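You operate a simulated robot arm through the tools that you are given. There is no shell and no other tool. Be economical: measure what you need, move in short steps, check, and stop when the job is done.

You are at the controls of a simulated robot arm. One attempt, no reset.

TASK
Drive both wedges home between the cores, then wipe the joint glue off.
Fine: use the soft mallet and put it back; wipe with the green pad, then pad back. Set down upright: soft mallet. What is to be rubbed or washed off counts as gone when no trace of it is left.

The check looks at the end state, three seconds after you hand in, the way a careful person would. Anything else that was tipped, shoved, dropped, spilled or broken makes it a failure.

THE ROBOT
A 7-joint arm with a two-finger parallel gripper on a trunk, on a base that drives. Base frame: it is fixed to the floor where the robot stands at the start and does not move with it; the origin is under the middle of the robot, x ahead of it, y to its left, z up. Units: mm, degrees, N and s.
With the tool pointing down near the work surface it reaches from about 460 to 920 mm from the robot's upright axis, wherever it stands. Its first joint turns from -115.0 to 115.0 degrees. Places, roughly: blue wedge [600, 0, 800]; joint glue [600, 100, 800]; timber wedge [500, 0, 800]. Payload 3.91 kg.
The TCP is the grasp point between the finger pads, 30 mm short of the fingertips. In the tool frame z runs along the fingers and y along their closing line. Largest opening 110 mm; finger width 20, thickness 10; the body of the gripper, 48 by 112 mm, starts 55 mm behind the TCP.
Orientation is that of the tool frame in the base frame, as a unit quaternion [x, y, z, w]. With the fingers straight down and closing along the base's y, the tool's x points along the base's -x, its y along +y and its z along -z.

THE INTERFACE
- The arm moves only by the tool play_rows. Its argument "commands" is a list of rows, each an object (a shift or turn left out is 0, a gripper value left out holds the last) with "offset": the shift along the base's x, y, z in cm, a list of three; "dr": the turn, a rotation vector about the base's x, y, z in degrees, a list of three; "fingers": the gripper command, from -1 (shut) to 1 (fully open), values between in proportion. In form: [{"offset": [tx, ty, tz], "dr": [rx, ry, rz], "fingers": fingers}, ...]. A call has 1 to 12 rows; each row shifts and turns the commanded pose from where the row before left it. Each row takes 0.2 s and may step no farther than 50 mm and 8.6 degrees from the row before; otherwise, or with a gripper value out of range, the whole call is refused. Where a pose cannot be reached the arm comes as near as it can. A force on the tool above 90 N (or 10 N above the force at the start of the call, whichever is more), or a blocked arm, ends the call early, and 0.2 s more pass. Each finger travels about 153 mm/s and halts on what it meets, pressing with about 25 N; the grip force reading is that of the motor and also rises with nothing between the fingers. The clock runs only during rows and for 0.2 s after the last one: add rows that do not move to give the fingers time. It gives the time, the measured TCP pose, the force on the tool (base axes), the opening and the grip force at its end, in the units of the frame above (readings bear some noise), with the torque about the TCP (base axes, N m) and any sound that the robot's microphone picked up, and new pictures: "pictures" is both (left out), scene, wrist or none.
- Cameras (640 x 400 px; columns grow to the right, rows downward): "scene" is now at [225, 182.5, 1328.3]; the picture's right is [-0.26, -0.97, 0.00], its down [-0.64, 0.17, -0.75] and it looks along [0.72, -0.19, -0.67] (base axes); focal length 240 px, centre (320, 200). "wrist" rides on the gripper at [72, 17, -103] in the tool frame; the picture's right is [-0.23, 0.97, 0.00], its down [-0.76, -0.18, -0.62] and it looks along [-0.61, -0.14, 0.78] (tool axes); focal length 222 px, centre (320, 200).
- raise_lower(by): slides the trunk up (or, below 0, down) by that many mm; the arm and the scene camera ride with it, the base frame stays. It gives what a move gives, with no picture.
- roll_base(legs): drives the robot by 1 to 6 legs, each [ahead, left, turn to the left] in mm, mm and degrees, along the robot's own axes; the way and the turn of a leg run together, so that a leg with both is an arc; at most 1500 mm and 180 degrees a leg. The arm and the cameras ride along, it lands a little off, and it stops where it bumps. It gives what a move gives, and a new picture of the scene camera.
- pan_tilt(pan, tilt): turns the head with the scene camera to pan (to the left, within 80 degrees either way) and tilt (down, from -29 to 69), counted from straight ahead of the robot. It gives what a move gives, and a new picture of the scene camera.
- point_at(camera, pixels): for up to 12 pixels [column, row] of the newest picture of that camera ("zoom" is the newest enlarged one), the place [x, y, z] in the base frame of the surface seen there, good to about 3 mm. No time passes.
- enlarge(camera, box): a new picture of the part [left, top, right, bottom] of that camera's present view, enlarged. No time passes.
- close_job(): hands the job in; it is judged then, once.

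Go step by step. Measure first, check grasps and placings, and put right what went wrong. The budget is 80 turns and 260 pictures, counting those below and the enlarged ones. Unless the task says otherwise, let go and move clear before handing in, and close with one line.

The tools are called after "Call:" by a JSON object that holds its "op" and its "data". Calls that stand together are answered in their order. play_rows: Moves the arm, as the interface text tells. Its arguments: {"type":"object","properties":{"commands":{"type":"array","items":{"type":"object","properties":{"offset":{"type":"array","items":{"type":"number"}},"dr":{"type":"array","items":{"type":"number"}},"fingers":{"type":"number"}}}},"pictures":{"type":"string","enum":["both","scene","wrist","none"]}},"required":["commands"]} The other tools are called the same way: raise_lower (by) slides the trunk up or down; roll_base (legs) drives the base; pan_tilt (pan, tilt) turns the head that bears the scene camera; point_at (camera, pixels) gives the place of the surface under pixels of a picture; enlarge (camera, box) takes an enlarged picture of a part of a camera's view; close_job () hands the job in.

At the start:

```text
clock: 0.0
eef_pos: [502.3, 236.7, 1137.0]
tcp_rot: [0.001, 1.0, 0.0, 0.0]
force: [0.6, -0.3, -0.1]
torque: [0.01, -0.01, 0.0]
opening: 109.8
gripper_force: 0.1
trunk travel left (down, up): [-675.0, 315.0]
robot x, y, heading: [2.6, 1.1, 0.1]
head pan, tilt: [-14.9, 41.7]
```

scene: 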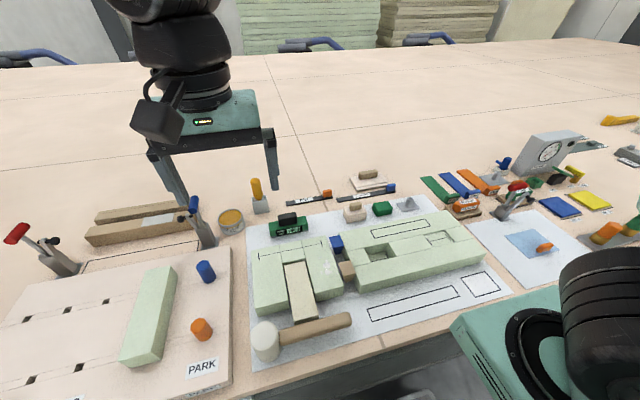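
wrist: 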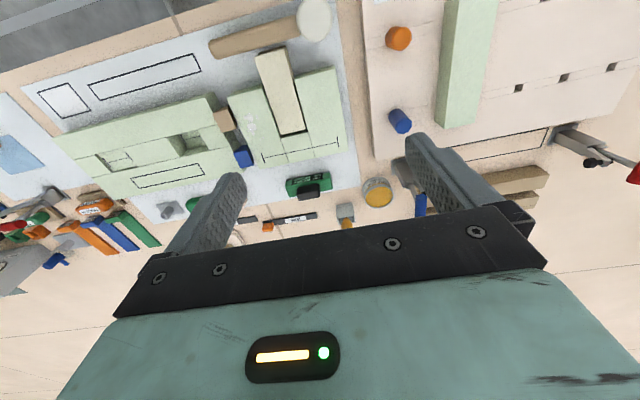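

The scene shows a bench with pale green cores, a blue wedge near (336,243), a timber wedge near (347,270), and the mallet near (265,340). I'll enlarge those areas to see the details.

Call:
{"op": "enlarge", "data": {"camera": "scene", "box": [240, 200, 400, 370]}}

Call:
{"op": "enlarge", "data": {"camera": "scene", "box": [330, 150, 510, 330]}}

Call:
{"op": "enlarge", "data": {"camera": "wrist", "box": [180, 0, 360, 240]}}

```text
2.35 times, centred on (320, 285) of scene
```

zoom: 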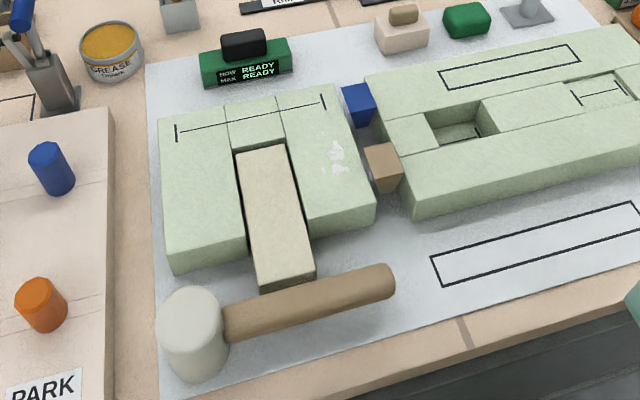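

```text
2.22 times, centred on (420, 240) of scene
```

zoom: 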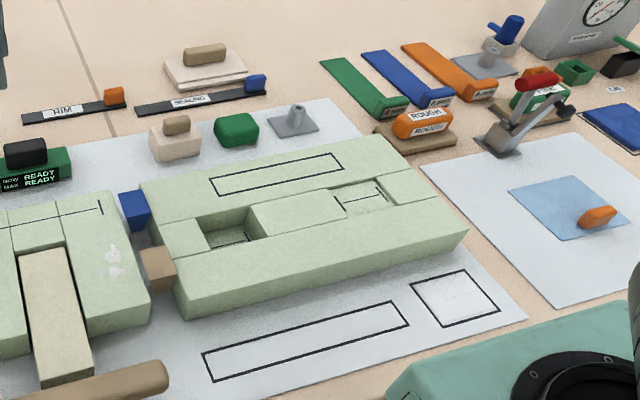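

```text
1.67 times, centred on (270, 120) of wrist
```

zoom: 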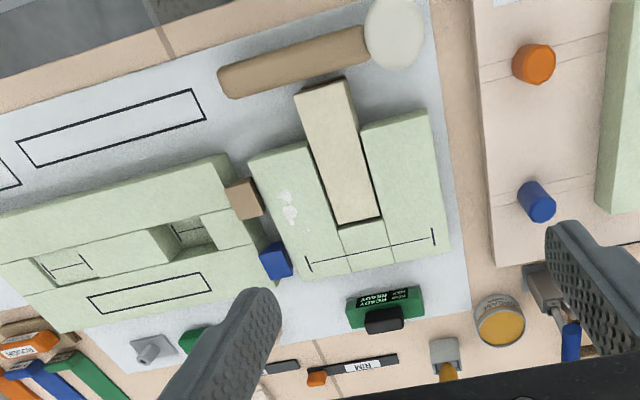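

I'll measure the wedges, glue, mallet and cores.

Call:
{"op": "point_at", "data": {"camera": "scene", "pixels": [[336, 243], [348, 270], [326, 268], [300, 290], [264, 325], [260, 345], [320, 328], [345, 320], [290, 228], [383, 208], [355, 210], [408, 206]]}}

Call:
{"op": "point_at", "data": {"camera": "wrist", "pixels": [[243, 155], [225, 120], [252, 125], [280, 90], [316, 18], [295, 30], [215, 47], [310, 180], [200, 130], [232, 115], [300, 100], [215, 155]]}}

Call:
{"op": "enlarge", "data": {"camera": "scene", "box": [310, 225, 374, 289]}}

Call:
{"op": "enlarge", "data": {"camera": "scene", "box": [260, 150, 430, 250]}}

```text
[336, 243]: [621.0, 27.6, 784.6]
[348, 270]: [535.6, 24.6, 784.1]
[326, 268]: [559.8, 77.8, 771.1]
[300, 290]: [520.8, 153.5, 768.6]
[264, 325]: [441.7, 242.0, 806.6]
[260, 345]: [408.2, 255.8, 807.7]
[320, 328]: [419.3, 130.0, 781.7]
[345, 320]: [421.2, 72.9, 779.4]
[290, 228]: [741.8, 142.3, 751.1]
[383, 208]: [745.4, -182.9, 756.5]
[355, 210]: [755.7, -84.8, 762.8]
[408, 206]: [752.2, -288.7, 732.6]
```

```text
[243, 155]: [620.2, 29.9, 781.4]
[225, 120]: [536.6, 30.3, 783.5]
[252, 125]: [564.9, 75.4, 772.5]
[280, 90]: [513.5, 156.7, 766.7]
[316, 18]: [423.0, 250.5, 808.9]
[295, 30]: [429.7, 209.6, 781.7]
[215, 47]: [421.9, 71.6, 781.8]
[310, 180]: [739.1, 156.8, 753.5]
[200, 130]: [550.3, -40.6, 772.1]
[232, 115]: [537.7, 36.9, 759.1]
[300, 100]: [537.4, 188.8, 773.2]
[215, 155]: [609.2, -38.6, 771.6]
```

```text
6.25 times, centred on (342, 257) of scene
```

zoom: 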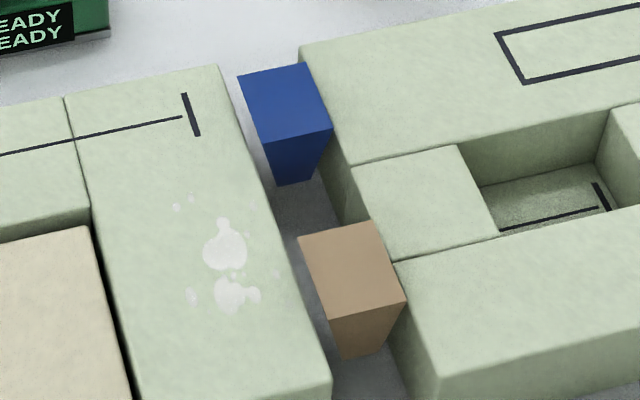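

```text
3.76 times, centred on (345, 200) of scene
```

zoom: 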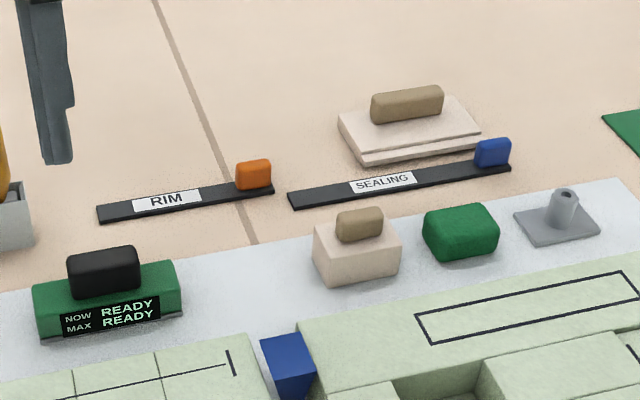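

The wedge tops sit at about z 784 and the core top at about 772. The mallet stands on its head, with its handle level along y. I'll look right to find the pads and any other mallets.

Call:
{"op": "pan_tilt", "data": {"pan": -40, "tilt": 42}}

Call:
{"op": "enlarge", "data": {"camera": "scene", "box": [150, 80, 400, 240]}}

Call:
{"op": "enlarge", "data": {"camera": "scene", "box": [350, 80, 640, 260]}}

```text
clock: 0.9
eef_pos: [503.2, 236.9, 1139.1]
tcp_rot: [0.0, 1.0, 0.0, 0.0]
force: [0.8, 0.3, 0.5]
torque: [0.02, 0.02, 0.02]
opening: 110.1
gripper_force: 0.1
trunk travel left (down, up): [-675.0, 315.0]
robot x, y, heading: [1.8, -3.3, -0.0]
head pan, tilt: [-40.0, 42.0]
```

scene: 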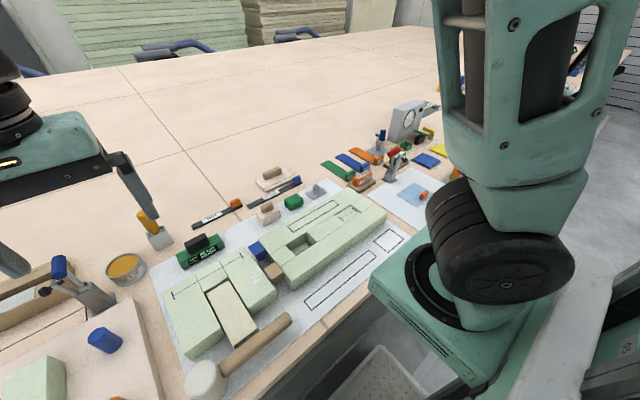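

```text
2.50 times, centred on (275, 160) of scene
```

zoom: 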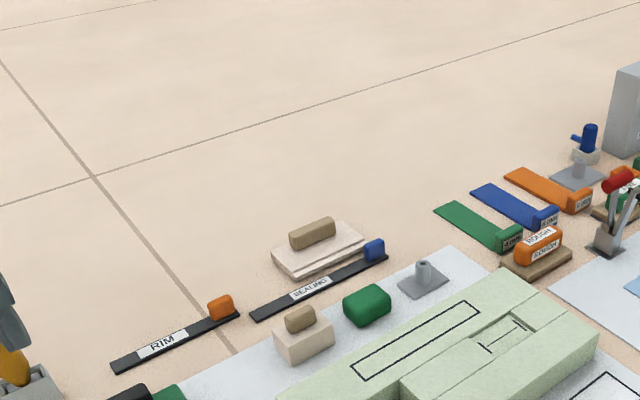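

```text
2.21 times, centred on (495, 170) of scene
```

zoom: 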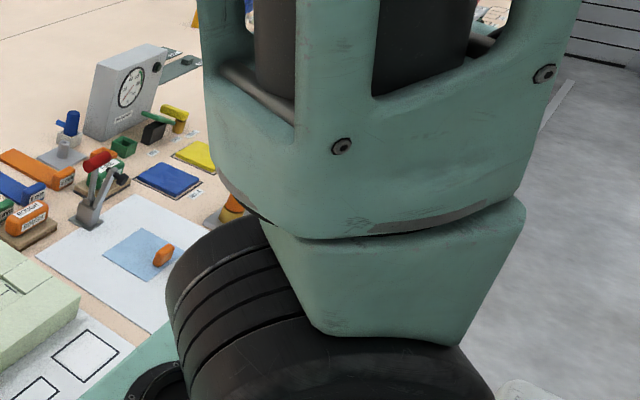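

The green rounded block at (293,202) is the likely green pad, but another green object sits behind the red clamp. I'll pan back and zoom to tell them apart.

Call:
{"op": "pan_tilt", "data": {"pan": -22, "tilt": 48}}

Call:
{"op": "enlarge", "data": {"camera": "scene", "box": [400, 90, 520, 180]}}

Call:
{"op": "enlarge", "data": {"camera": "scene", "box": [280, 130, 400, 220]}}

Call:
{"op": "enlarge", "data": {"camera": "scene", "box": [200, 220, 360, 350]}}

```text
clock: 1.7
eef_pos: [502.0, 237.4, 1138.0]
tcp_rot: [0.0, 1.0, 0.0, 0.001]
force: [0.5, 0.1, 0.3]
torque: [0.03, -0.01, -0.01]
opening: 110.0
gripper_force: 0.1
trunk travel left (down, up): [-675.0, 315.0]
robot x, y, heading: [0.8, 2.5, 0.0]
head pan, tilt: [-22.0, 48.0]
```

scene: 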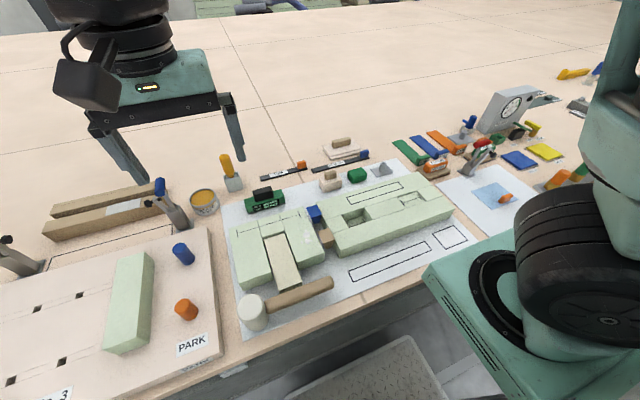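

```text
4.44 times, centred on (460, 135) of scene
```

zoom: 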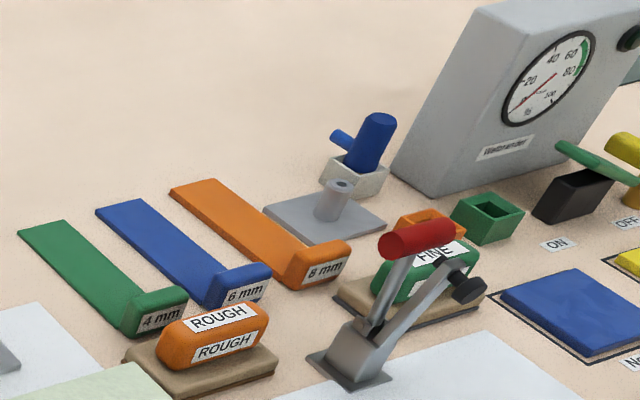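

```text
4.44 times, centred on (340, 175) of scene
```

zoom: 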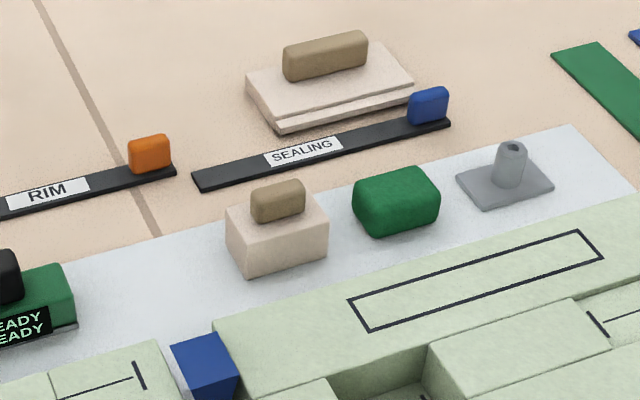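

```text
3.08 times, centred on (280, 285) of scene
```

zoom: 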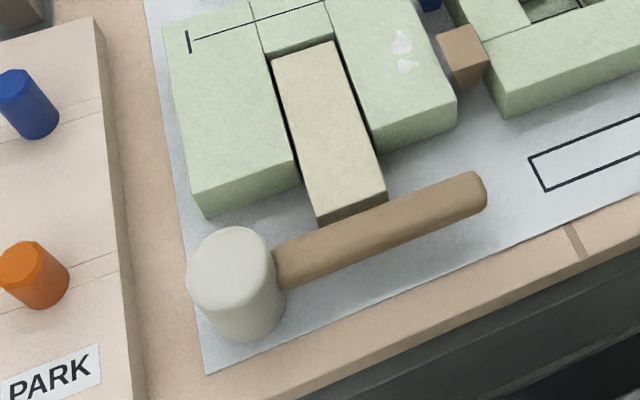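

The FINE block is a sanding block, so the plain green block is the pad. Next I'll measure the mallet's outline, the wedges and the pad.

Call:
{"op": "point_at", "data": {"camera": "zoom", "pixels": [[232, 260], [232, 232], [198, 265], [268, 262], [232, 292], [300, 262], [380, 228], [470, 190], [380, 245], [220, 380], [560, 240], [130, 200]]}}

Call:
{"op": "enlarge", "data": {"camera": "scene", "box": [290, 195, 350, 255]}}

```text
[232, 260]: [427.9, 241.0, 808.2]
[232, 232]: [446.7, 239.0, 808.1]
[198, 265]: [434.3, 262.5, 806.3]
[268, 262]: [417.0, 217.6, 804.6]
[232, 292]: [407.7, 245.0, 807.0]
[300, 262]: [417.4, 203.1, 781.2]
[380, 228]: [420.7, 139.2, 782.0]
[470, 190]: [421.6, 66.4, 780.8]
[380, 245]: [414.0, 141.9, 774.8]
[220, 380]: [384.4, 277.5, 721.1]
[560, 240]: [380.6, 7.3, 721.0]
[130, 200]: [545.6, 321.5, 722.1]
```

```text
6.67 times, centred on (320, 225) of scene
```

zoom: 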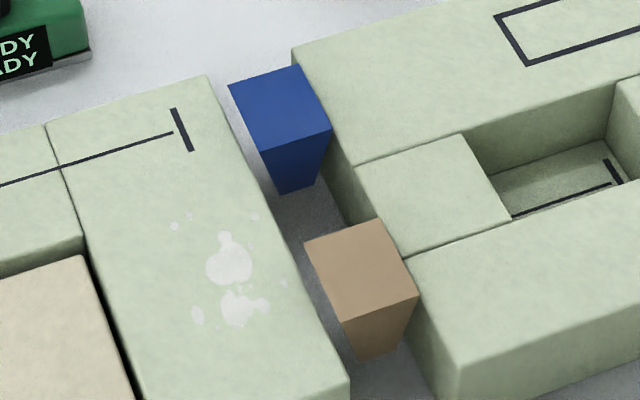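

Call:
{"op": "point_at", "data": {"camera": "zoom", "pixels": [[235, 88], [297, 70], [265, 146], [325, 128], [309, 243], [375, 223], [343, 316], [412, 295], [175, 225], [250, 330], [200, 318], [283, 283]]}}

Call:
{"op": "point_at", "data": {"camera": "scene", "pixels": [[356, 170], [349, 172], [365, 172], [357, 178], [357, 183], [331, 178], [381, 172], [264, 188], [265, 212], [325, 158], [340, 212], [310, 235]]}}

Call:
{"op": "point_at", "data": {"camera": "wrist", "pixels": [[316, 20], [316, 8], [303, 20], [329, 20], [225, 110], [243, 163]]}}

```text
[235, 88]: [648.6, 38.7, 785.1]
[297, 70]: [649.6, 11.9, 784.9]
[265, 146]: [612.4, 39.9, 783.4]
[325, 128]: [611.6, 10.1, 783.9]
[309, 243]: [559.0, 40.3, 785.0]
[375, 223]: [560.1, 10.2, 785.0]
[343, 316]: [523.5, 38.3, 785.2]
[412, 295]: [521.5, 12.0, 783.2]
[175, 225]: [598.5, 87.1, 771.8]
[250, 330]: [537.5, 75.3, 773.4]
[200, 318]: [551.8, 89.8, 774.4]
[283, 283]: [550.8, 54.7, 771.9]
```

```text
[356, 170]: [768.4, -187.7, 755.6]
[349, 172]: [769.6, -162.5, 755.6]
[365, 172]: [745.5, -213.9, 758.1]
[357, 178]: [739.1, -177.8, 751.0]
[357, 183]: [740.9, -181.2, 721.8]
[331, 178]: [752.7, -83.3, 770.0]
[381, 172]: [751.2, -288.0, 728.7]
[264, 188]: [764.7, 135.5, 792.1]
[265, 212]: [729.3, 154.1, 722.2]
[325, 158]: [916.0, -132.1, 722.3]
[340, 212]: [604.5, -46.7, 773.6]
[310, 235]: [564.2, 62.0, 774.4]
```

```text
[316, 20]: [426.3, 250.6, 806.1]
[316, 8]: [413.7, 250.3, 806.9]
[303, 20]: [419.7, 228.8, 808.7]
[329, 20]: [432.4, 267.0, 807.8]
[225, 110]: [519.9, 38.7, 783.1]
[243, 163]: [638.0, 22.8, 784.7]
```

The wedges are 38×30 mm, with the blue one centred at (630,25) and the timber one at (541,25). Both stand 13 mm proud of the cores. The mallet head is centred near (425,243) with its top at 808. That is inside the minimum reach, so I'll back the base up 100 mm.

Call:
{"op": "roll_base", "data": {"legs": [[-100, 0, 0]]}}

Call:
{"op": "play_rows", "data": {"commands": [{"dr": [0, 0, 8.5]}, {"dr": [0, 0, 8.5]}, {"dr": [0, 0, 8.5]}, {"dr": [0, 0, 8.5]}, {"dr": [0, 0, 8.5]}, {"dr": [0, 0, 8.5]}, {"dr": [0, 0, 8.5]}, {"dr": [0, 0, 8.5]}, {"dr": [0, 0, 8.5]}, {"dr": [0, 0, 8.5]}, {"dr": [0, 0, 5]}, {"fingers": 0.6}]}}

```text
clock: 2.9
eef_pos: [403.2, 236.5, 1139.1]
tcp_rot: [-0.001, 1.0, 0.0, 0.0]
force: [0.8, 0.2, 0.6]
torque: [-0.01, 0.02, -0.02]
opening: 109.9
gripper_force: 0.1
trunk travel left (down, up): [-675.0, 315.0]
robot x, y, heading: [-97.0, 0.4, -0.1]
head pan, tilt: [-22.0, 48.0]
```

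scene: 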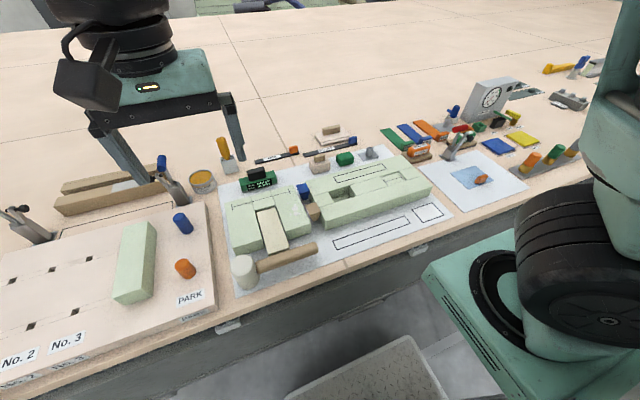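

```text
clock: 5.5
eef_pos: [401.9, 237.9, 1137.8]
tcp_rot: [0.708, -0.706, 0.0, 0.0]
force: [0.9, 0.3, 0.0]
torque: [-0.01, -0.02, 0.0]
opening: 88.2
gripper_force: 0.1
trunk travel left (down, up): [-675.0, 315.0]
robot x, y, heading: [-102.4, 0.9, 0.1]
head pan, tilt: [-22.0, 48.0]
```

scene: 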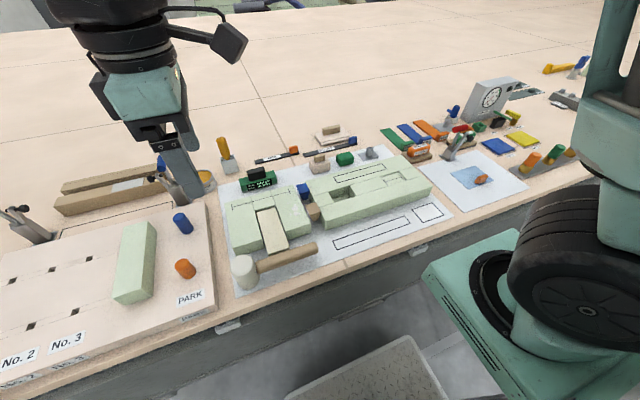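
wrist: 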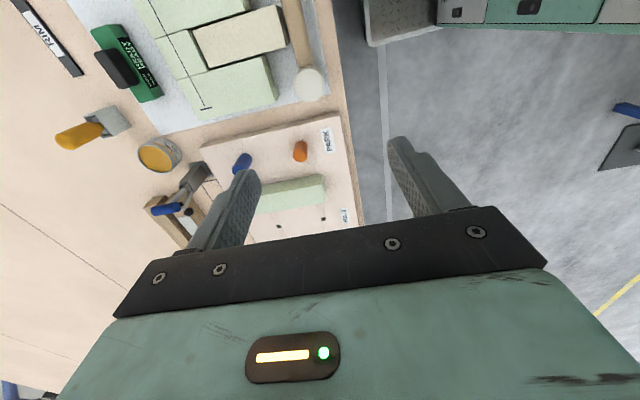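

The gripper is yawed 90° and closes along x. I'll move down above the mallet head and re-measure.

Call:
{"op": "play_rows", "data": {"commands": [{"offset": [1.2, 0.3, -5]}, {"offset": [1.1, 0.2, -5]}, {"offset": [0, 0, -5]}, {"offset": [0, 0, -5]}, {"offset": [0, 0, -2]}, {}]}}

```text
refused: row 1 steps farther than a row can; nothing moved
```

Call:
{"op": "play_rows", "data": {"commands": [{"offset": [1.2, 0.3, -4.5]}, {"offset": [1.1, 0.2, -4.5]}, {"offset": [0, 0, -5]}, {"offset": [0, 0, -5]}, {"offset": [0, 0, -3]}, {}]}}

```text
clock: 6.8
eef_pos: [426.0, 240.4, 916.5]
tcp_rot: [0.707, -0.707, 0.0, 0.0]
force: [-0.5, 0.6, -0.4]
torque: [-0.03, 0.0, 0.01]
opening: 88.2
gripper_force: 0.1
trunk travel left (down, up): [-675.0, 315.0]
robot x, y, heading: [-99.5, 1.3, -0.0]
head pan, tilt: [-22.0, 48.0]
```

scene: 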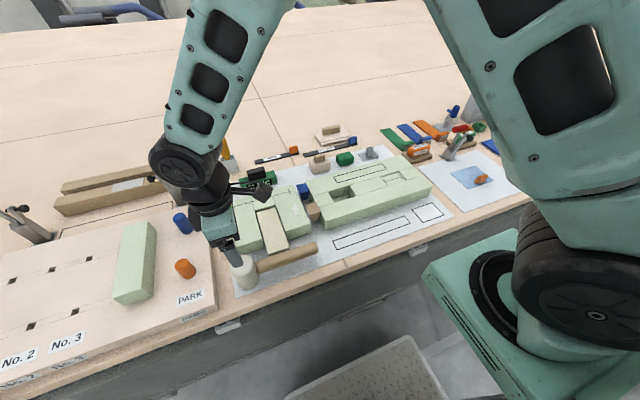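
wrist: 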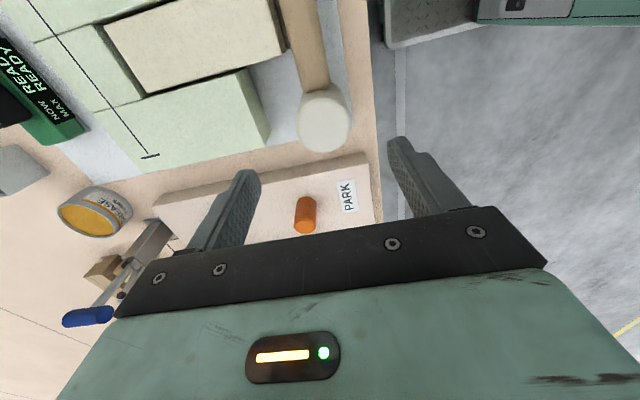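

Call:
{"op": "point_at", "data": {"camera": "wrist", "pixels": [[324, 122], [302, 120], [348, 122], [324, 101], [324, 143], [308, 60], [295, 55], [322, 55], [300, 80], [250, 70], [262, 140], [300, 20]]}}

```text
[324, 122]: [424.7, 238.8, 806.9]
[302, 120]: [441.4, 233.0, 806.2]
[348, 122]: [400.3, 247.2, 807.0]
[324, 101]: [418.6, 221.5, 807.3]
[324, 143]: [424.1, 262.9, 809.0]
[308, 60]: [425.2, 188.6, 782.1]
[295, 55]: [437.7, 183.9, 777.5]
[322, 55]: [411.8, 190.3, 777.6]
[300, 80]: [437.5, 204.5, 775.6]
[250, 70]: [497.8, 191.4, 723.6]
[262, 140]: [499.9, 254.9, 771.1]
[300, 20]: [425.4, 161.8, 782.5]
```

The head centre is at about (424,241) with a diameter near 47. The fingers can straddle it clear of the core front at x≈500. I'll go down to z 775 and grip.

Call:
{"op": "play_rows", "data": {"commands": [{"offset": [-0.2, 0.1, -4.5]}, {"offset": [0, 0, -4.5]}, {"offset": [0, 0, -3]}, {"offset": [0, 0, -2.1]}, {}, {"fingers": 0.2}, {"fingers": -0.2}, {"fingers": -0.6}, {"fingers": -1}, {}, {}]}}

```text
clock: 9.2
eef_pos: [423.0, 242.9, 776.0]
tcp_rot: [0.708, -0.707, -0.001, -0.001]
force: [1.3, 0.7, 0.0]
torque: [0.07, -0.11, -0.01]
opening: 55.5
gripper_force: 25.3
trunk travel left (down, up): [-675.0, 315.0]
robot x, y, heading: [-101.6, -1.7, 0.0]
head pan, tilt: [-22.0, 48.0]
```

scene: 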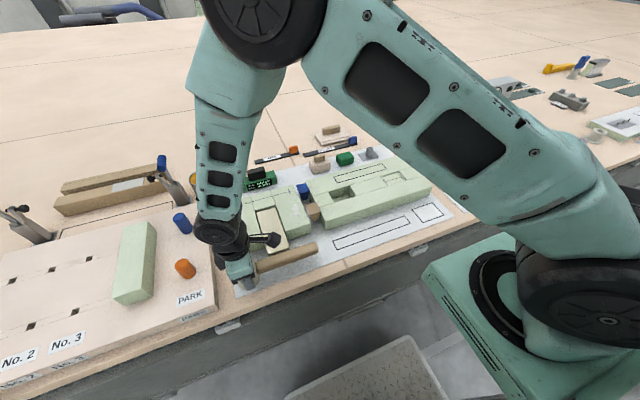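
wrist: 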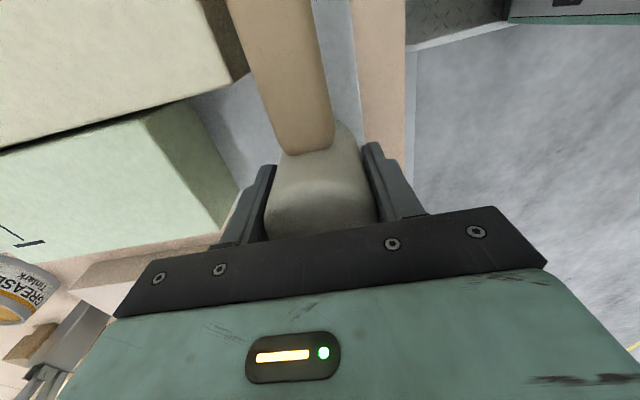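

The head is gripped at an opening of 55.5. I'll lift it straight up.

Call:
{"op": "play_rows", "data": {"commands": [{"offset": [0, 0, 1]}, {"offset": [0, 0, 3]}, {"offset": [0, 0, 4.5]}, {"offset": [0, 0, 4.5]}, {}]}}

```text
clock: 10.4
eef_pos: [423.1, 243.1, 907.8]
tcp_rot: [0.707, -0.707, 0.0, 0.001]
force: [-0.3, 0.9, -5.3]
torque: [0.03, -0.02, -0.04]
opening: 55.7
gripper_force: 25.2
trunk travel left (down, up): [-675.0, 315.0]
robot x, y, heading: [-102.8, 2.1, -0.0]
head pan, tilt: [-22.0, 48.0]
```

scene: 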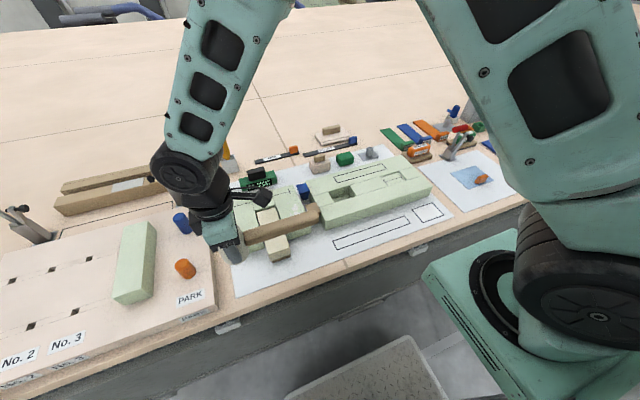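
wrist: 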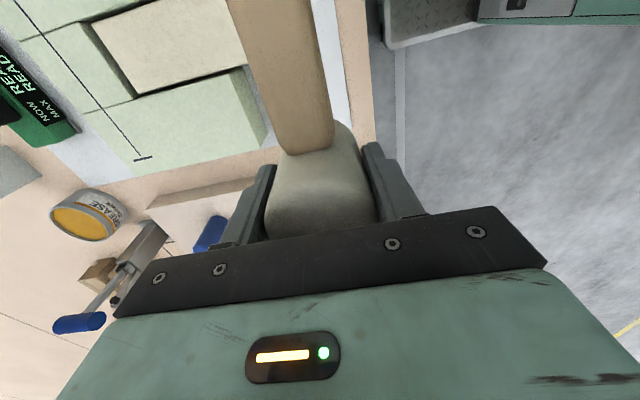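

There is no slip, and the mallet weighs about 0.5 kg with its lower face 55 mm below the TCP. I'll move over the timber wedge at (541,25).

Call:
{"op": "play_rows", "data": {"commands": [{"offset": [2.4, -4.35, 0]}, {"offset": [2.4, -4.35, 0]}, {"offset": [2.4, -4.35, 0]}, {"offset": [2.4, -4.35, 0]}, {"offset": [2.2, -4.4, 0]}, {"offset": [0, 0, -3]}, {"offset": [0, 0, -2.3]}, {}]}}

Call:
{"op": "enlarge", "data": {"camera": "scene", "box": [250, 150, 380, 260]}}

```text
clock: 12.2
eef_pos: [539.6, 23.8, 853.2]
tcp_rot: [0.707, -0.707, 0.0, -0.001]
force: [-0.6, 0.2, -5.5]
torque: [0.07, 0.01, -0.01]
opening: 55.7
gripper_force: 25.3
trunk travel left (down, up): [-675.0, 315.0]
robot x, y, heading: [-99.0, -0.3, 0.3]
head pan, tilt: [-22.0, 48.0]
```

scene: 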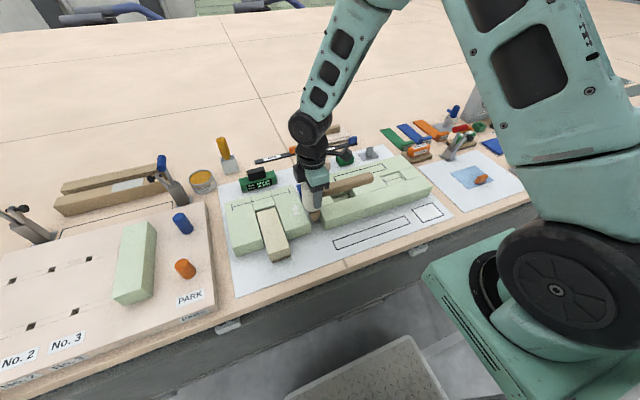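
wrist: 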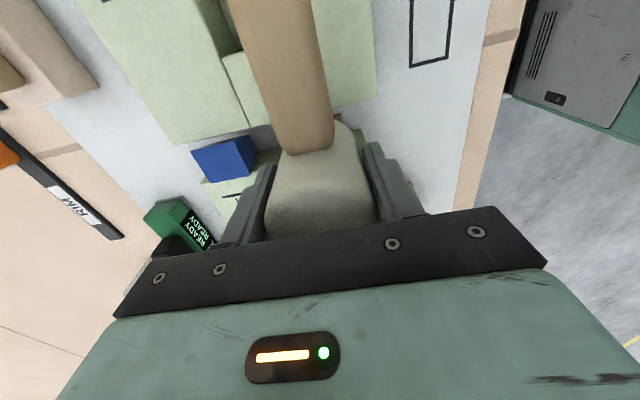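

```text
3.64 times, centred on (315, 205) of scene
```

zoom: 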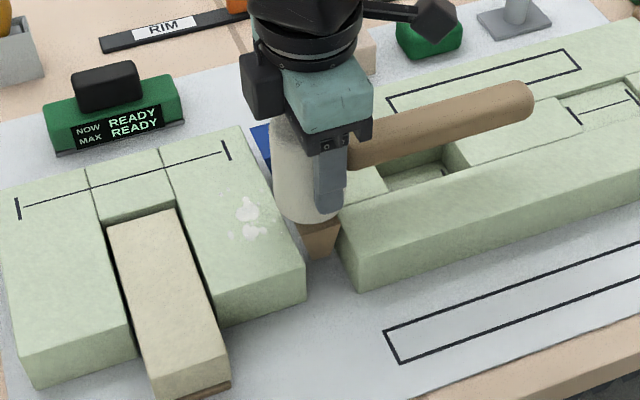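

The face hangs over the timber wedge with about 13 mm of gap. I'll press down slowly.

Call:
{"op": "play_rows", "data": {"commands": [{"offset": [0, 0, -0.8]}, {"offset": [0, 0, -0.4]}, {"offset": [0, 0, -0.3]}, {"offset": [0, 0, -0.3]}], "pictures": "none"}}

Call:
{"op": "enlarge", "data": {"camera": "scene", "box": [250, 150, 380, 260]}}

```text
clock: 13.2
eef_pos: [540.6, 25.5, 835.6]
tcp_rot: [0.707, -0.707, 0.0, 0.0]
force: [0.9, 0.4, -3.9]
torque: [0.05, 0.0, 0.01]
opening: 55.5
gripper_force: 24.9
trunk travel left (down, up): [-675.0, 315.0]
robot x, y, heading: [-100.8, 1.9, 0.2]
head pan, tilt: [-22.0, 48.0]
```

```text
3.64 times, centred on (315, 205) of scene
```

zoom: 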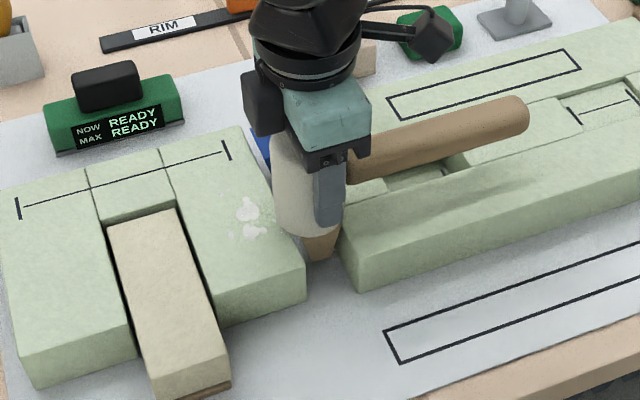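

The face has moved past the original wedge top with no force on the tool. I'll press further.

Call:
{"op": "play_rows", "data": {"commands": [{"offset": [0, 0, -0.3]}, {"offset": [0, 0, -0.3]}, {"offset": [0, 0, -0.2]}], "pictures": "none"}}

Call:
{"op": "enlarge", "data": {"camera": "scene", "box": [270, 170, 350, 240]}}

```text
clock: 14.1
eef_pos: [540.5, 25.3, 829.9]
tcp_rot: [-0.707, 0.707, 0.0, 0.0]
force: [-0.4, -1.5, 6.7]
torque: [-0.15, 0.23, 0.03]
opening: 55.6
gripper_force: 24.6
trunk travel left (down, up): [-675.0, 315.0]
robot x, y, heading: [-101.8, -0.5, 0.1]
head pan, tilt: [-22.0, 48.0]
```

```text
5.71 times, centred on (310, 205) of scene
```

zoom: 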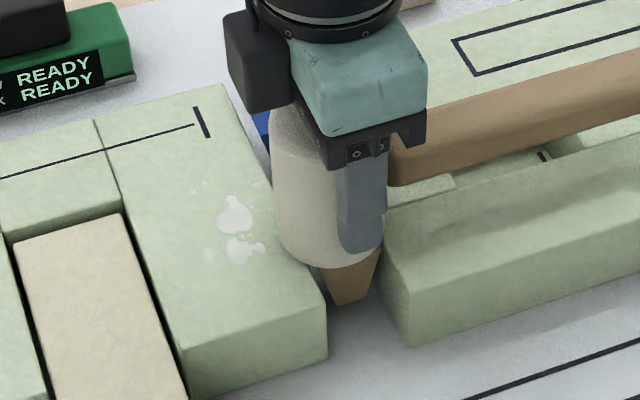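

Contact force is now building, at about 12 N. The face is near z 775 and the cores are at 772. I'll press a few more mm.

Call:
{"op": "play_rows", "data": {"commands": [{"offset": [0, 0, -0.2]}, {"offset": [0, 0, -0.2]}, {"offset": [0, 0, -0.2]}, {}], "pictures": "none"}}

Call:
{"op": "play_rows", "data": {"commands": [{"offset": [0, 0, 2]}, {"offset": [0, 0, 3]}, {"offset": [0, -3, 3]}, {"offset": [0, -4, 2]}, {"offset": [0, -4, 2]}], "pictures": "both"}}

Call:
{"op": "enlarge", "data": {"camera": "scene", "box": [270, 170, 350, 240]}}

```text
clock: 15.1
eef_pos: [540.7, 25.2, 821.8]
tcp_rot: [-0.707, 0.707, 0.0, 0.001]
force: [3.7, 3.8, 18.2]
torque: [0.07, 0.29, -0.04]
opening: 56.0
gripper_force: 25.1
trunk travel left (down, up): [-675.0, 315.0]
robot x, y, heading: [-100.2, -2.2, -0.0]
head pan, tilt: [-22.0, 48.0]
```

```text
clock: 16.2
eef_pos: [541.2, -85.1, 941.3]
tcp_rot: [0.708, -0.706, 0.0, -0.001]
force: [0.0, 0.4, -5.9]
torque: [0.05, -0.01, 0.0]
opening: 55.7
gripper_force: 25.7
trunk travel left (down, up): [-675.0, 315.0]
robot x, y, heading: [-100.0, 0.7, 0.1]
head pan, tilt: [-22.0, 48.0]
```

scene: 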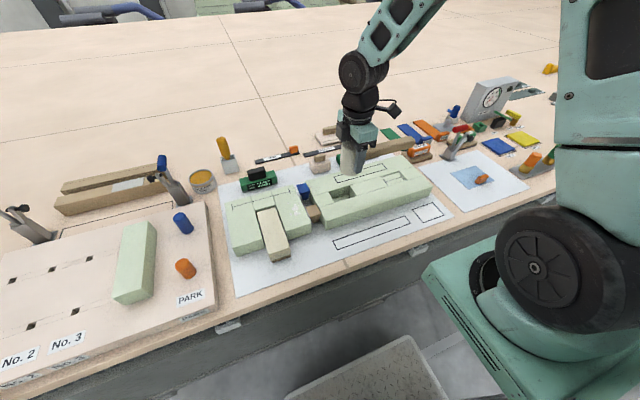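
wrist: 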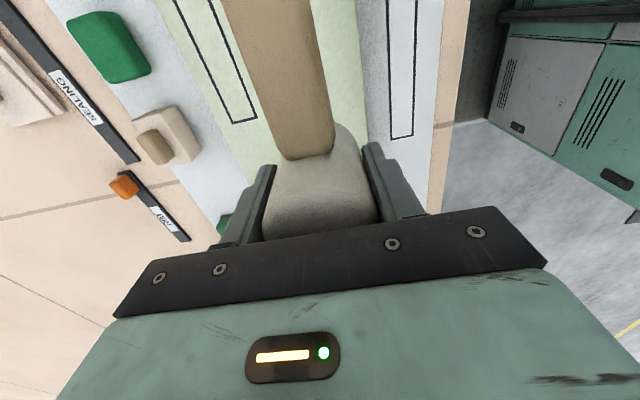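

```text
5.71 times, centred on (310, 205) of scene
```

zoom: 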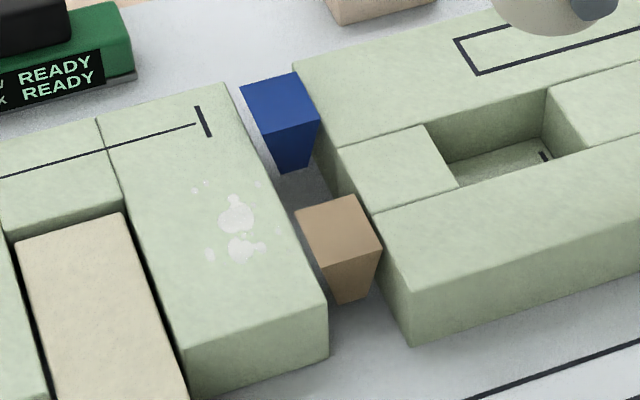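

The timber wedge may have moved little, or the mallet may have slipped in the grip. I'll measure.

Call:
{"op": "point_at", "data": {"camera": "zoom", "pixels": [[336, 230], [320, 220], [358, 240], [280, 100], [250, 250], [410, 170], [345, 290], [293, 160], [240, 215]]}}

Call:
{"op": "enlarge", "data": {"camera": "scene", "box": [310, 90, 430, 190]}}

```text
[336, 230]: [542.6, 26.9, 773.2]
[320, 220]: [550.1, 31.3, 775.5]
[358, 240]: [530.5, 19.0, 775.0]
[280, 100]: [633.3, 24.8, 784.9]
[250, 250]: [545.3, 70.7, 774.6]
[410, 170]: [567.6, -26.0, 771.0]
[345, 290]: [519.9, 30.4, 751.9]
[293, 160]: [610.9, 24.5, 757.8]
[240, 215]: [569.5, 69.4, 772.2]
```

```text
4.00 times, centred on (370, 140) of scene
```

zoom: 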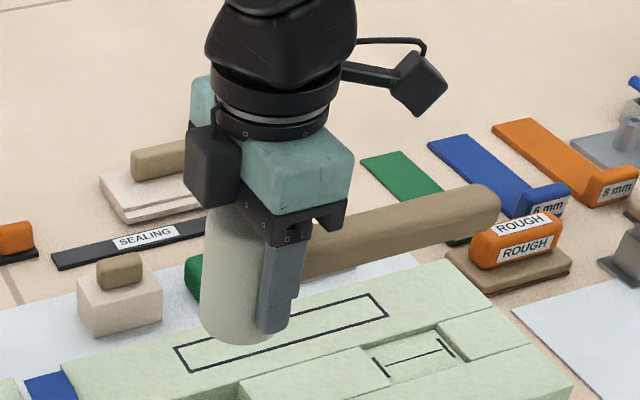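

The timber wedge is now level with the core tops at about 774, and the mallet slipped up about 5 mm in the grip. Next is the blue wedge at (630,25).

Call:
{"op": "play_rows", "data": {"commands": [{"offset": [3, 3.5, 0]}, {"offset": [3, 3.5, -1]}, {"offset": [3, 4, 0]}, {"offset": [0, 0, -4.5]}, {"offset": [0, 0, -3]}, {"offset": [0, 0, -1]}, {"offset": [0, 0, -0.5]}, {"offset": [0, 0, -0.4]}, {"offset": [0, 0, -0.4]}, {"offset": [0, 0, -0.3]}, {"offset": [0, 0, -0.3]}], "pictures": "none"}}

Call:
{"op": "enlarge", "data": {"camera": "scene", "box": [270, 170, 350, 240]}}

```text
clock: 18.6
eef_pos: [630.3, 25.3, 828.9]
tcp_rot: [0.707, -0.707, 0.001, 0.0]
force: [0.7, 0.0, -3.8]
torque: [0.06, -0.04, 0.0]
opening: 55.8
gripper_force: 25.3
trunk travel left (down, up): [-675.0, 315.0]
robot x, y, heading: [-98.9, -3.0, 0.1]
head pan, tilt: [-22.0, 48.0]
```

```text
5.71 times, centred on (310, 205) of scene
```

zoom: 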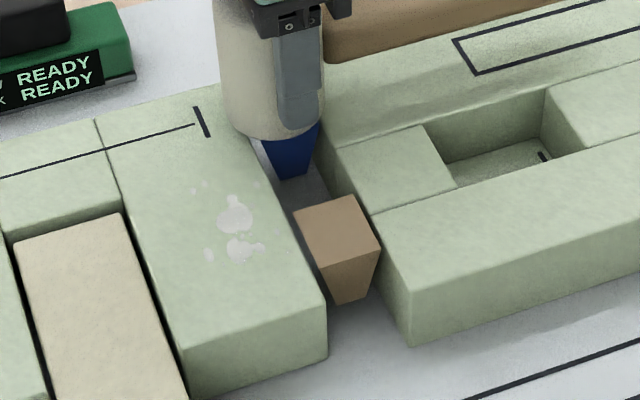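

Call:
{"op": "play_rows", "data": {"commands": [{"offset": [0, 0, -0.3]}, {"offset": [0, 0, -0.2]}, {"offset": [0, 0, -0.2]}, {"offset": [0, 0, -0.2]}, {}], "pictures": "none"}}

Call:
{"op": "enlarge", "data": {"camera": "scene", "box": [270, 170, 350, 240]}}

```text
clock: 19.9
eef_pos: [631.8, 26.0, 820.2]
tcp_rot: [0.708, -0.706, 0.0, -0.002]
force: [-2.0, 1.0, 18.4]
torque: [0.09, 0.48, -0.02]
opening: 55.9
gripper_force: 25.3
trunk travel left (down, up): [-675.0, 315.0]
robot x, y, heading: [-99.6, 2.1, 0.0]
head pan, tilt: [-22.0, 48.0]
```

```text
5.71 times, centred on (310, 205) of scene
```

zoom: 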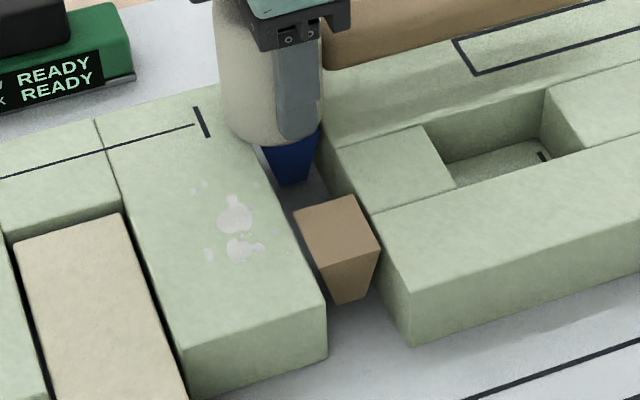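

Call:
{"op": "play_rows", "data": {"commands": [{"offset": [0, 0, -0.2]}, {"offset": [0, 0, -0.2]}, {}], "pictures": "none"}}

Call:
{"op": "play_rows", "data": {"commands": [{"offset": [0, 0, 2]}, {"offset": [0, 0, 3]}, {"offset": [0, -3, 3]}, {"offset": [0, -4, 2]}, {"offset": [0, -4, 2]}, {"offset": [0, -4, 0]}], "pictures": "scene"}}

Call:
{"op": "enlarge", "data": {"camera": "scene", "box": [275, 170, 345, 230]}}

```text
clock: 20.6
eef_pos: [630.4, 24.8, 816.0]
tcp_rot: [-0.707, 0.707, 0.0, 0.001]
force: [1.4, 0.8, 17.6]
torque: [0.03, 0.05, -0.01]
opening: 55.7
gripper_force: 25.3
trunk travel left (down, up): [-675.0, 315.0]
robot x, y, heading: [-99.0, -1.1, 0.0]
head pan, tilt: [-22.0, 48.0]
```

```text
clock: 22.1
eef_pos: [632.6, -123.6, 933.9]
tcp_rot: [0.708, -0.706, -0.001, 0.001]
force: [-0.6, 1.5, -4.7]
torque: [0.03, 0.03, 0.01]
opening: 55.5
gripper_force: 25.1
trunk travel left (down, up): [-675.0, 315.0]
robot x, y, heading: [-101.5, 1.7, 0.0]
head pan, tilt: [-22.0, 48.0]
```

scene: 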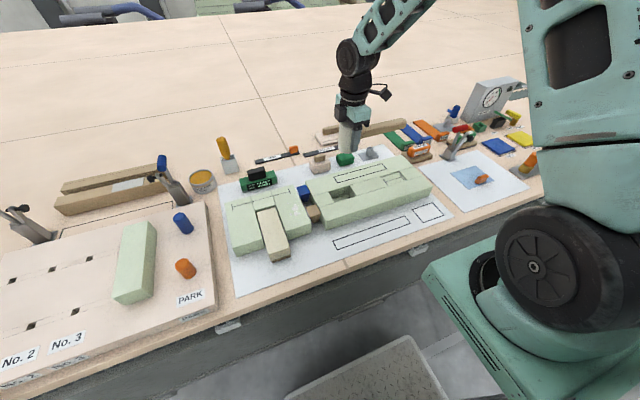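

```text
6.67 times, centred on (310, 200) of scene
```

zoom: 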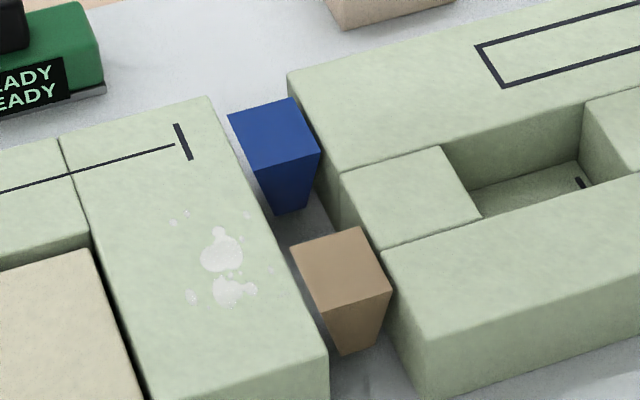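

Call:
{"op": "point_at", "data": {"camera": "zoom", "pixels": [[272, 130], [250, 120], [295, 150], [345, 262], [320, 255], [370, 280], [230, 170], [300, 85], [205, 105], [340, 185], [320, 345], [382, 260]]}}

Call:
{"op": "point_at", "data": {"camera": "scene", "pixels": [[303, 190], [312, 211], [345, 137], [345, 150], [352, 150], [300, 205], [330, 205]]}}

```text
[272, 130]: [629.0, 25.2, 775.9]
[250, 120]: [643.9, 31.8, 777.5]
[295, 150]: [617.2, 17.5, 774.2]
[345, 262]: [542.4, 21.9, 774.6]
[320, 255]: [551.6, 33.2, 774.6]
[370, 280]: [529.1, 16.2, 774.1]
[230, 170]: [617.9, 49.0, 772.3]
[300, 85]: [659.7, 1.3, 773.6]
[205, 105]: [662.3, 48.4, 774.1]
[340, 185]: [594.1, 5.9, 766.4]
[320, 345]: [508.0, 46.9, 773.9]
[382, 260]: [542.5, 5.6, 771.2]
```

```text
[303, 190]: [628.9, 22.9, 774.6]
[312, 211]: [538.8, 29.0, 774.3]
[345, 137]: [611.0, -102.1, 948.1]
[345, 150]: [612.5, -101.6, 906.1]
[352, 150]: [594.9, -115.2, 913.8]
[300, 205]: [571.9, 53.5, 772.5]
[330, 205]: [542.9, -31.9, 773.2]
```

Both wedge tops now read 774–776 against the cores at 772–774, so they are nearly flush. I'll give each one more firm tap to make sure, blue first and then timber.

Call:
{"op": "play_rows", "data": {"commands": [{"offset": [-0.1, 5, 0]}, {"offset": [0, 5, 0]}, {"offset": [0, 4.9, 0]}, {"offset": [0, 0, -4.5]}, {"offset": [0, 0, -4.5]}, {}, {"offset": [0, 0, -2.6]}, {"offset": [0, 0, -0.4]}, {"offset": [0, 0, 3]}, {"offset": [-4.4, 0, 0]}, {"offset": [-4.4, 0, 0]}, {}], "pictures": "none"}}

Call:
{"op": "play_rows", "data": {"commands": [{"offset": [0, 0, -2.7]}, {"offset": [0, 0, -0.5]}, {}], "pictures": "none"}}

Call:
{"op": "play_rows", "data": {"commands": [{"offset": [0, 0, 3]}, {"offset": [0, 0, 4]}, {"offset": [-2.3, 4.3, 1]}, {"offset": [-2.3, 4.3, 0]}, {"offset": [-2.3, 4.3, 0]}, {"offset": [-2.3, 4.3, 0]}, {"offset": [-2.5, 4.5, 0]}, {}], "pictures": "both"}}

Call:
{"op": "enlarge", "data": {"camera": "scene", "box": [275, 170, 345, 230]}}

```text
clock: 24.6
eef_pos: [541.6, 22.7, 847.9]
tcp_rot: [-0.707, 0.707, -0.001, 0.001]
force: [0.7, 1.0, -4.8]
torque: [0.06, 0.0, -0.03]
opening: 55.2
gripper_force: 25.3
trunk travel left (down, up): [-675.0, 315.0]
robot x, y, heading: [-100.0, -2.1, 0.1]
head pan, tilt: [-22.0, 48.0]
```

```text
clock: 25.4
eef_pos: [541.1, 23.9, 816.0]
tcp_rot: [-0.707, 0.708, -0.001, 0.001]
force: [-4.7, -2.1, 20.2]
torque: [0.0, 0.41, 0.01]
opening: 55.9
gripper_force: 24.8
trunk travel left (down, up): [-675.0, 315.0]
robot x, y, heading: [-101.3, 3.0, 0.0]
head pan, tilt: [-22.0, 48.0]
```

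```text
refused: row 7 steps farther than a row can; nothing moved
```

```text
6.67 times, centred on (310, 200) of scene
```

zoom: 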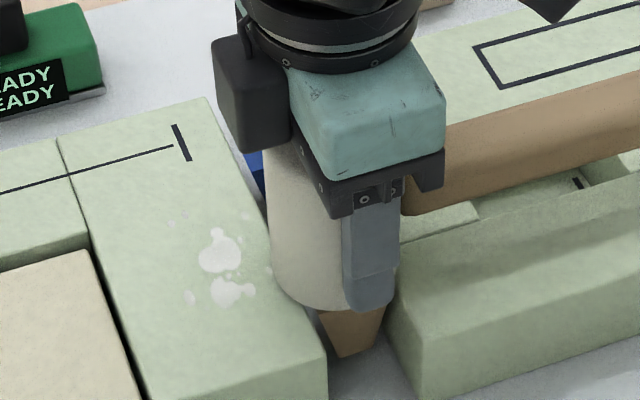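

The press on the timber wedge reached 20 N at TCP 816, so the face is seated on the cores. I'll lift and carry the mallet back to (424,242).

Call:
{"op": "play_rows", "data": {"commands": [{"offset": [0, 0, 3]}, {"offset": [0, 0, 4]}, {"offset": [-2.3, 4.3, 1]}, {"offset": [-2.3, 4.3, 0]}, {"offset": [-2.3, 4.3, 0]}, {"offset": [-2.3, 4.3, 0]}, {"offset": [-2.3, 4.4, 0]}, {"offset": [-0.2, 0.2, 0]}, {}], "pictures": "both"}}

Call:
{"op": "enlarge", "data": {"camera": "scene", "box": [275, 170, 345, 230]}}

Call:
{"op": "enlarge", "data": {"camera": "scene", "box": [190, 180, 330, 300]}}

```text
clock: 27.4
eef_pos: [426.5, 243.5, 891.7]
tcp_rot: [0.707, -0.707, 0.0, 0.001]
force: [0.2, -0.1, -4.7]
torque: [0.07, 0.02, 0.02]
opening: 55.8
gripper_force: 25.4
trunk travel left (down, up): [-675.0, 315.0]
robot x, y, heading: [-100.8, 2.9, 0.1]
head pan, tilt: [-22.0, 48.0]
```

scene: 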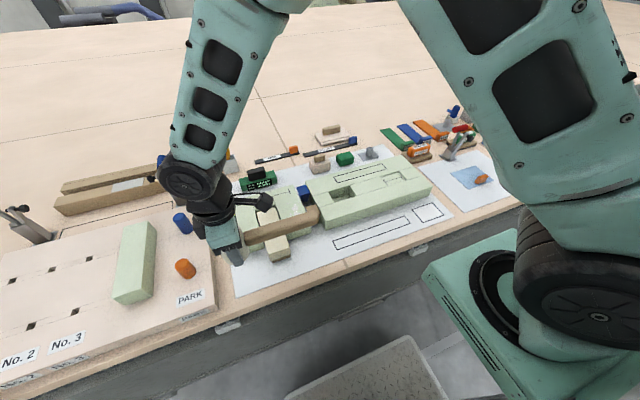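
wrist: 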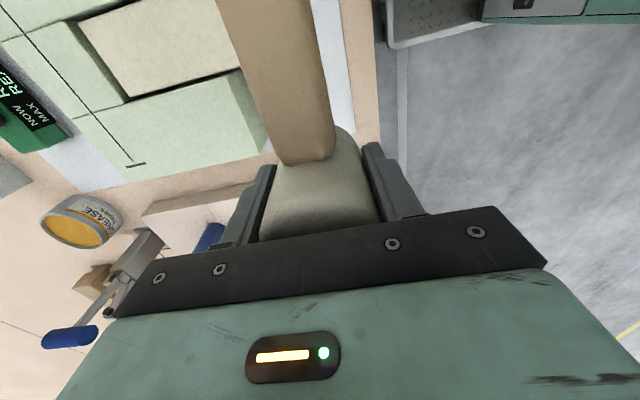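

```text
6.67 times, centred on (310, 200) of scene
```

zoom: 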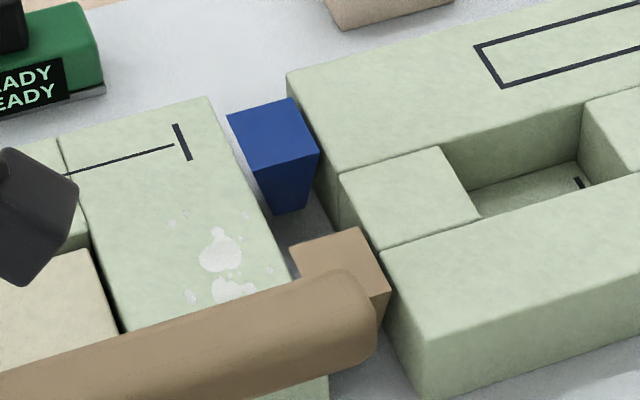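

```text
3.33 times, centred on (260, 240) of scene
```

zoom: 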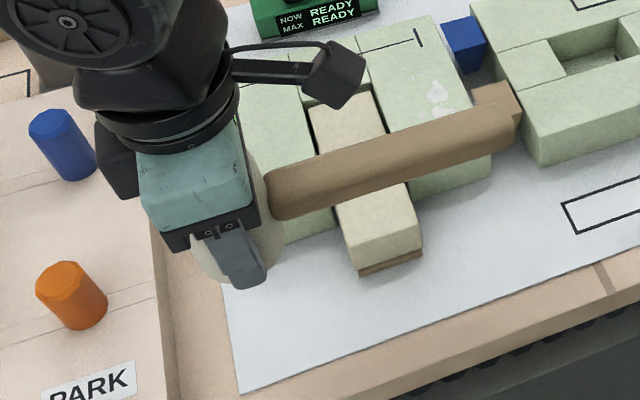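

The second taps moved nothing, so both wedges are seated. Now I'll lower the mallet to contact, expected at TCP ≈ 764.

Call:
{"op": "play_rows", "data": {"commands": [{"offset": [-0.2, 0, -4.5]}, {"offset": [0, 0, -4.5]}, {"offset": [0, 0, -2]}, {"offset": [0, 0, -1]}, {"offset": [0, 0, -0.4]}, {}], "pictures": "wrist"}}

```text
clock: 28.9
eef_pos: [422.8, 241.8, 767.9]
tcp_rot: [0.707, -0.707, 0.0, 0.0]
force: [0.7, -0.3, -5.1]
torque: [0.06, 0.0, -0.01]
opening: 55.7
gripper_force: 24.7
trunk travel left (down, up): [-675.0, 315.0]
robot x, y, heading: [-100.5, 0.2, 0.1]
head pan, tilt: [-22.0, 48.0]
```

wrist: 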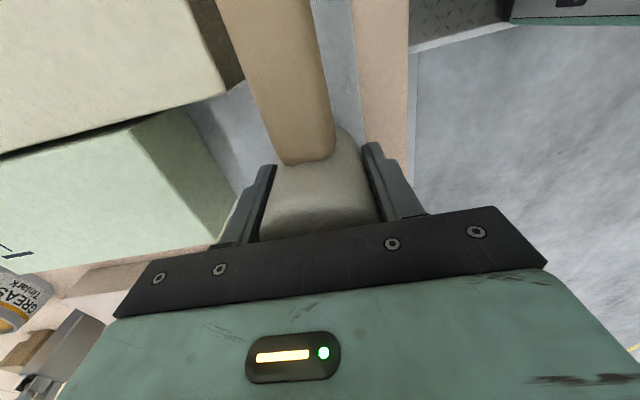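

Call:
{"op": "play_rows", "data": {"commands": [{"offset": [0, 0, -0.2]}, {"offset": [0, 0, -0.2]}, {"offset": [0, 0, -0.1]}, {}], "pictures": "none"}}

```text
clock: 29.9
eef_pos: [422.0, 242.0, 764.3]
tcp_rot: [0.707, -0.707, 0.001, -0.001]
force: [-1.6, -0.4, 19.9]
torque: [0.1, 0.55, 0.0]
opening: 55.9
gripper_force: 25.1
trunk travel left (down, up): [-675.0, 315.0]
robot x, y, heading: [-99.7, -4.3, -0.3]
head pan, tilt: [-22.0, 48.0]
```

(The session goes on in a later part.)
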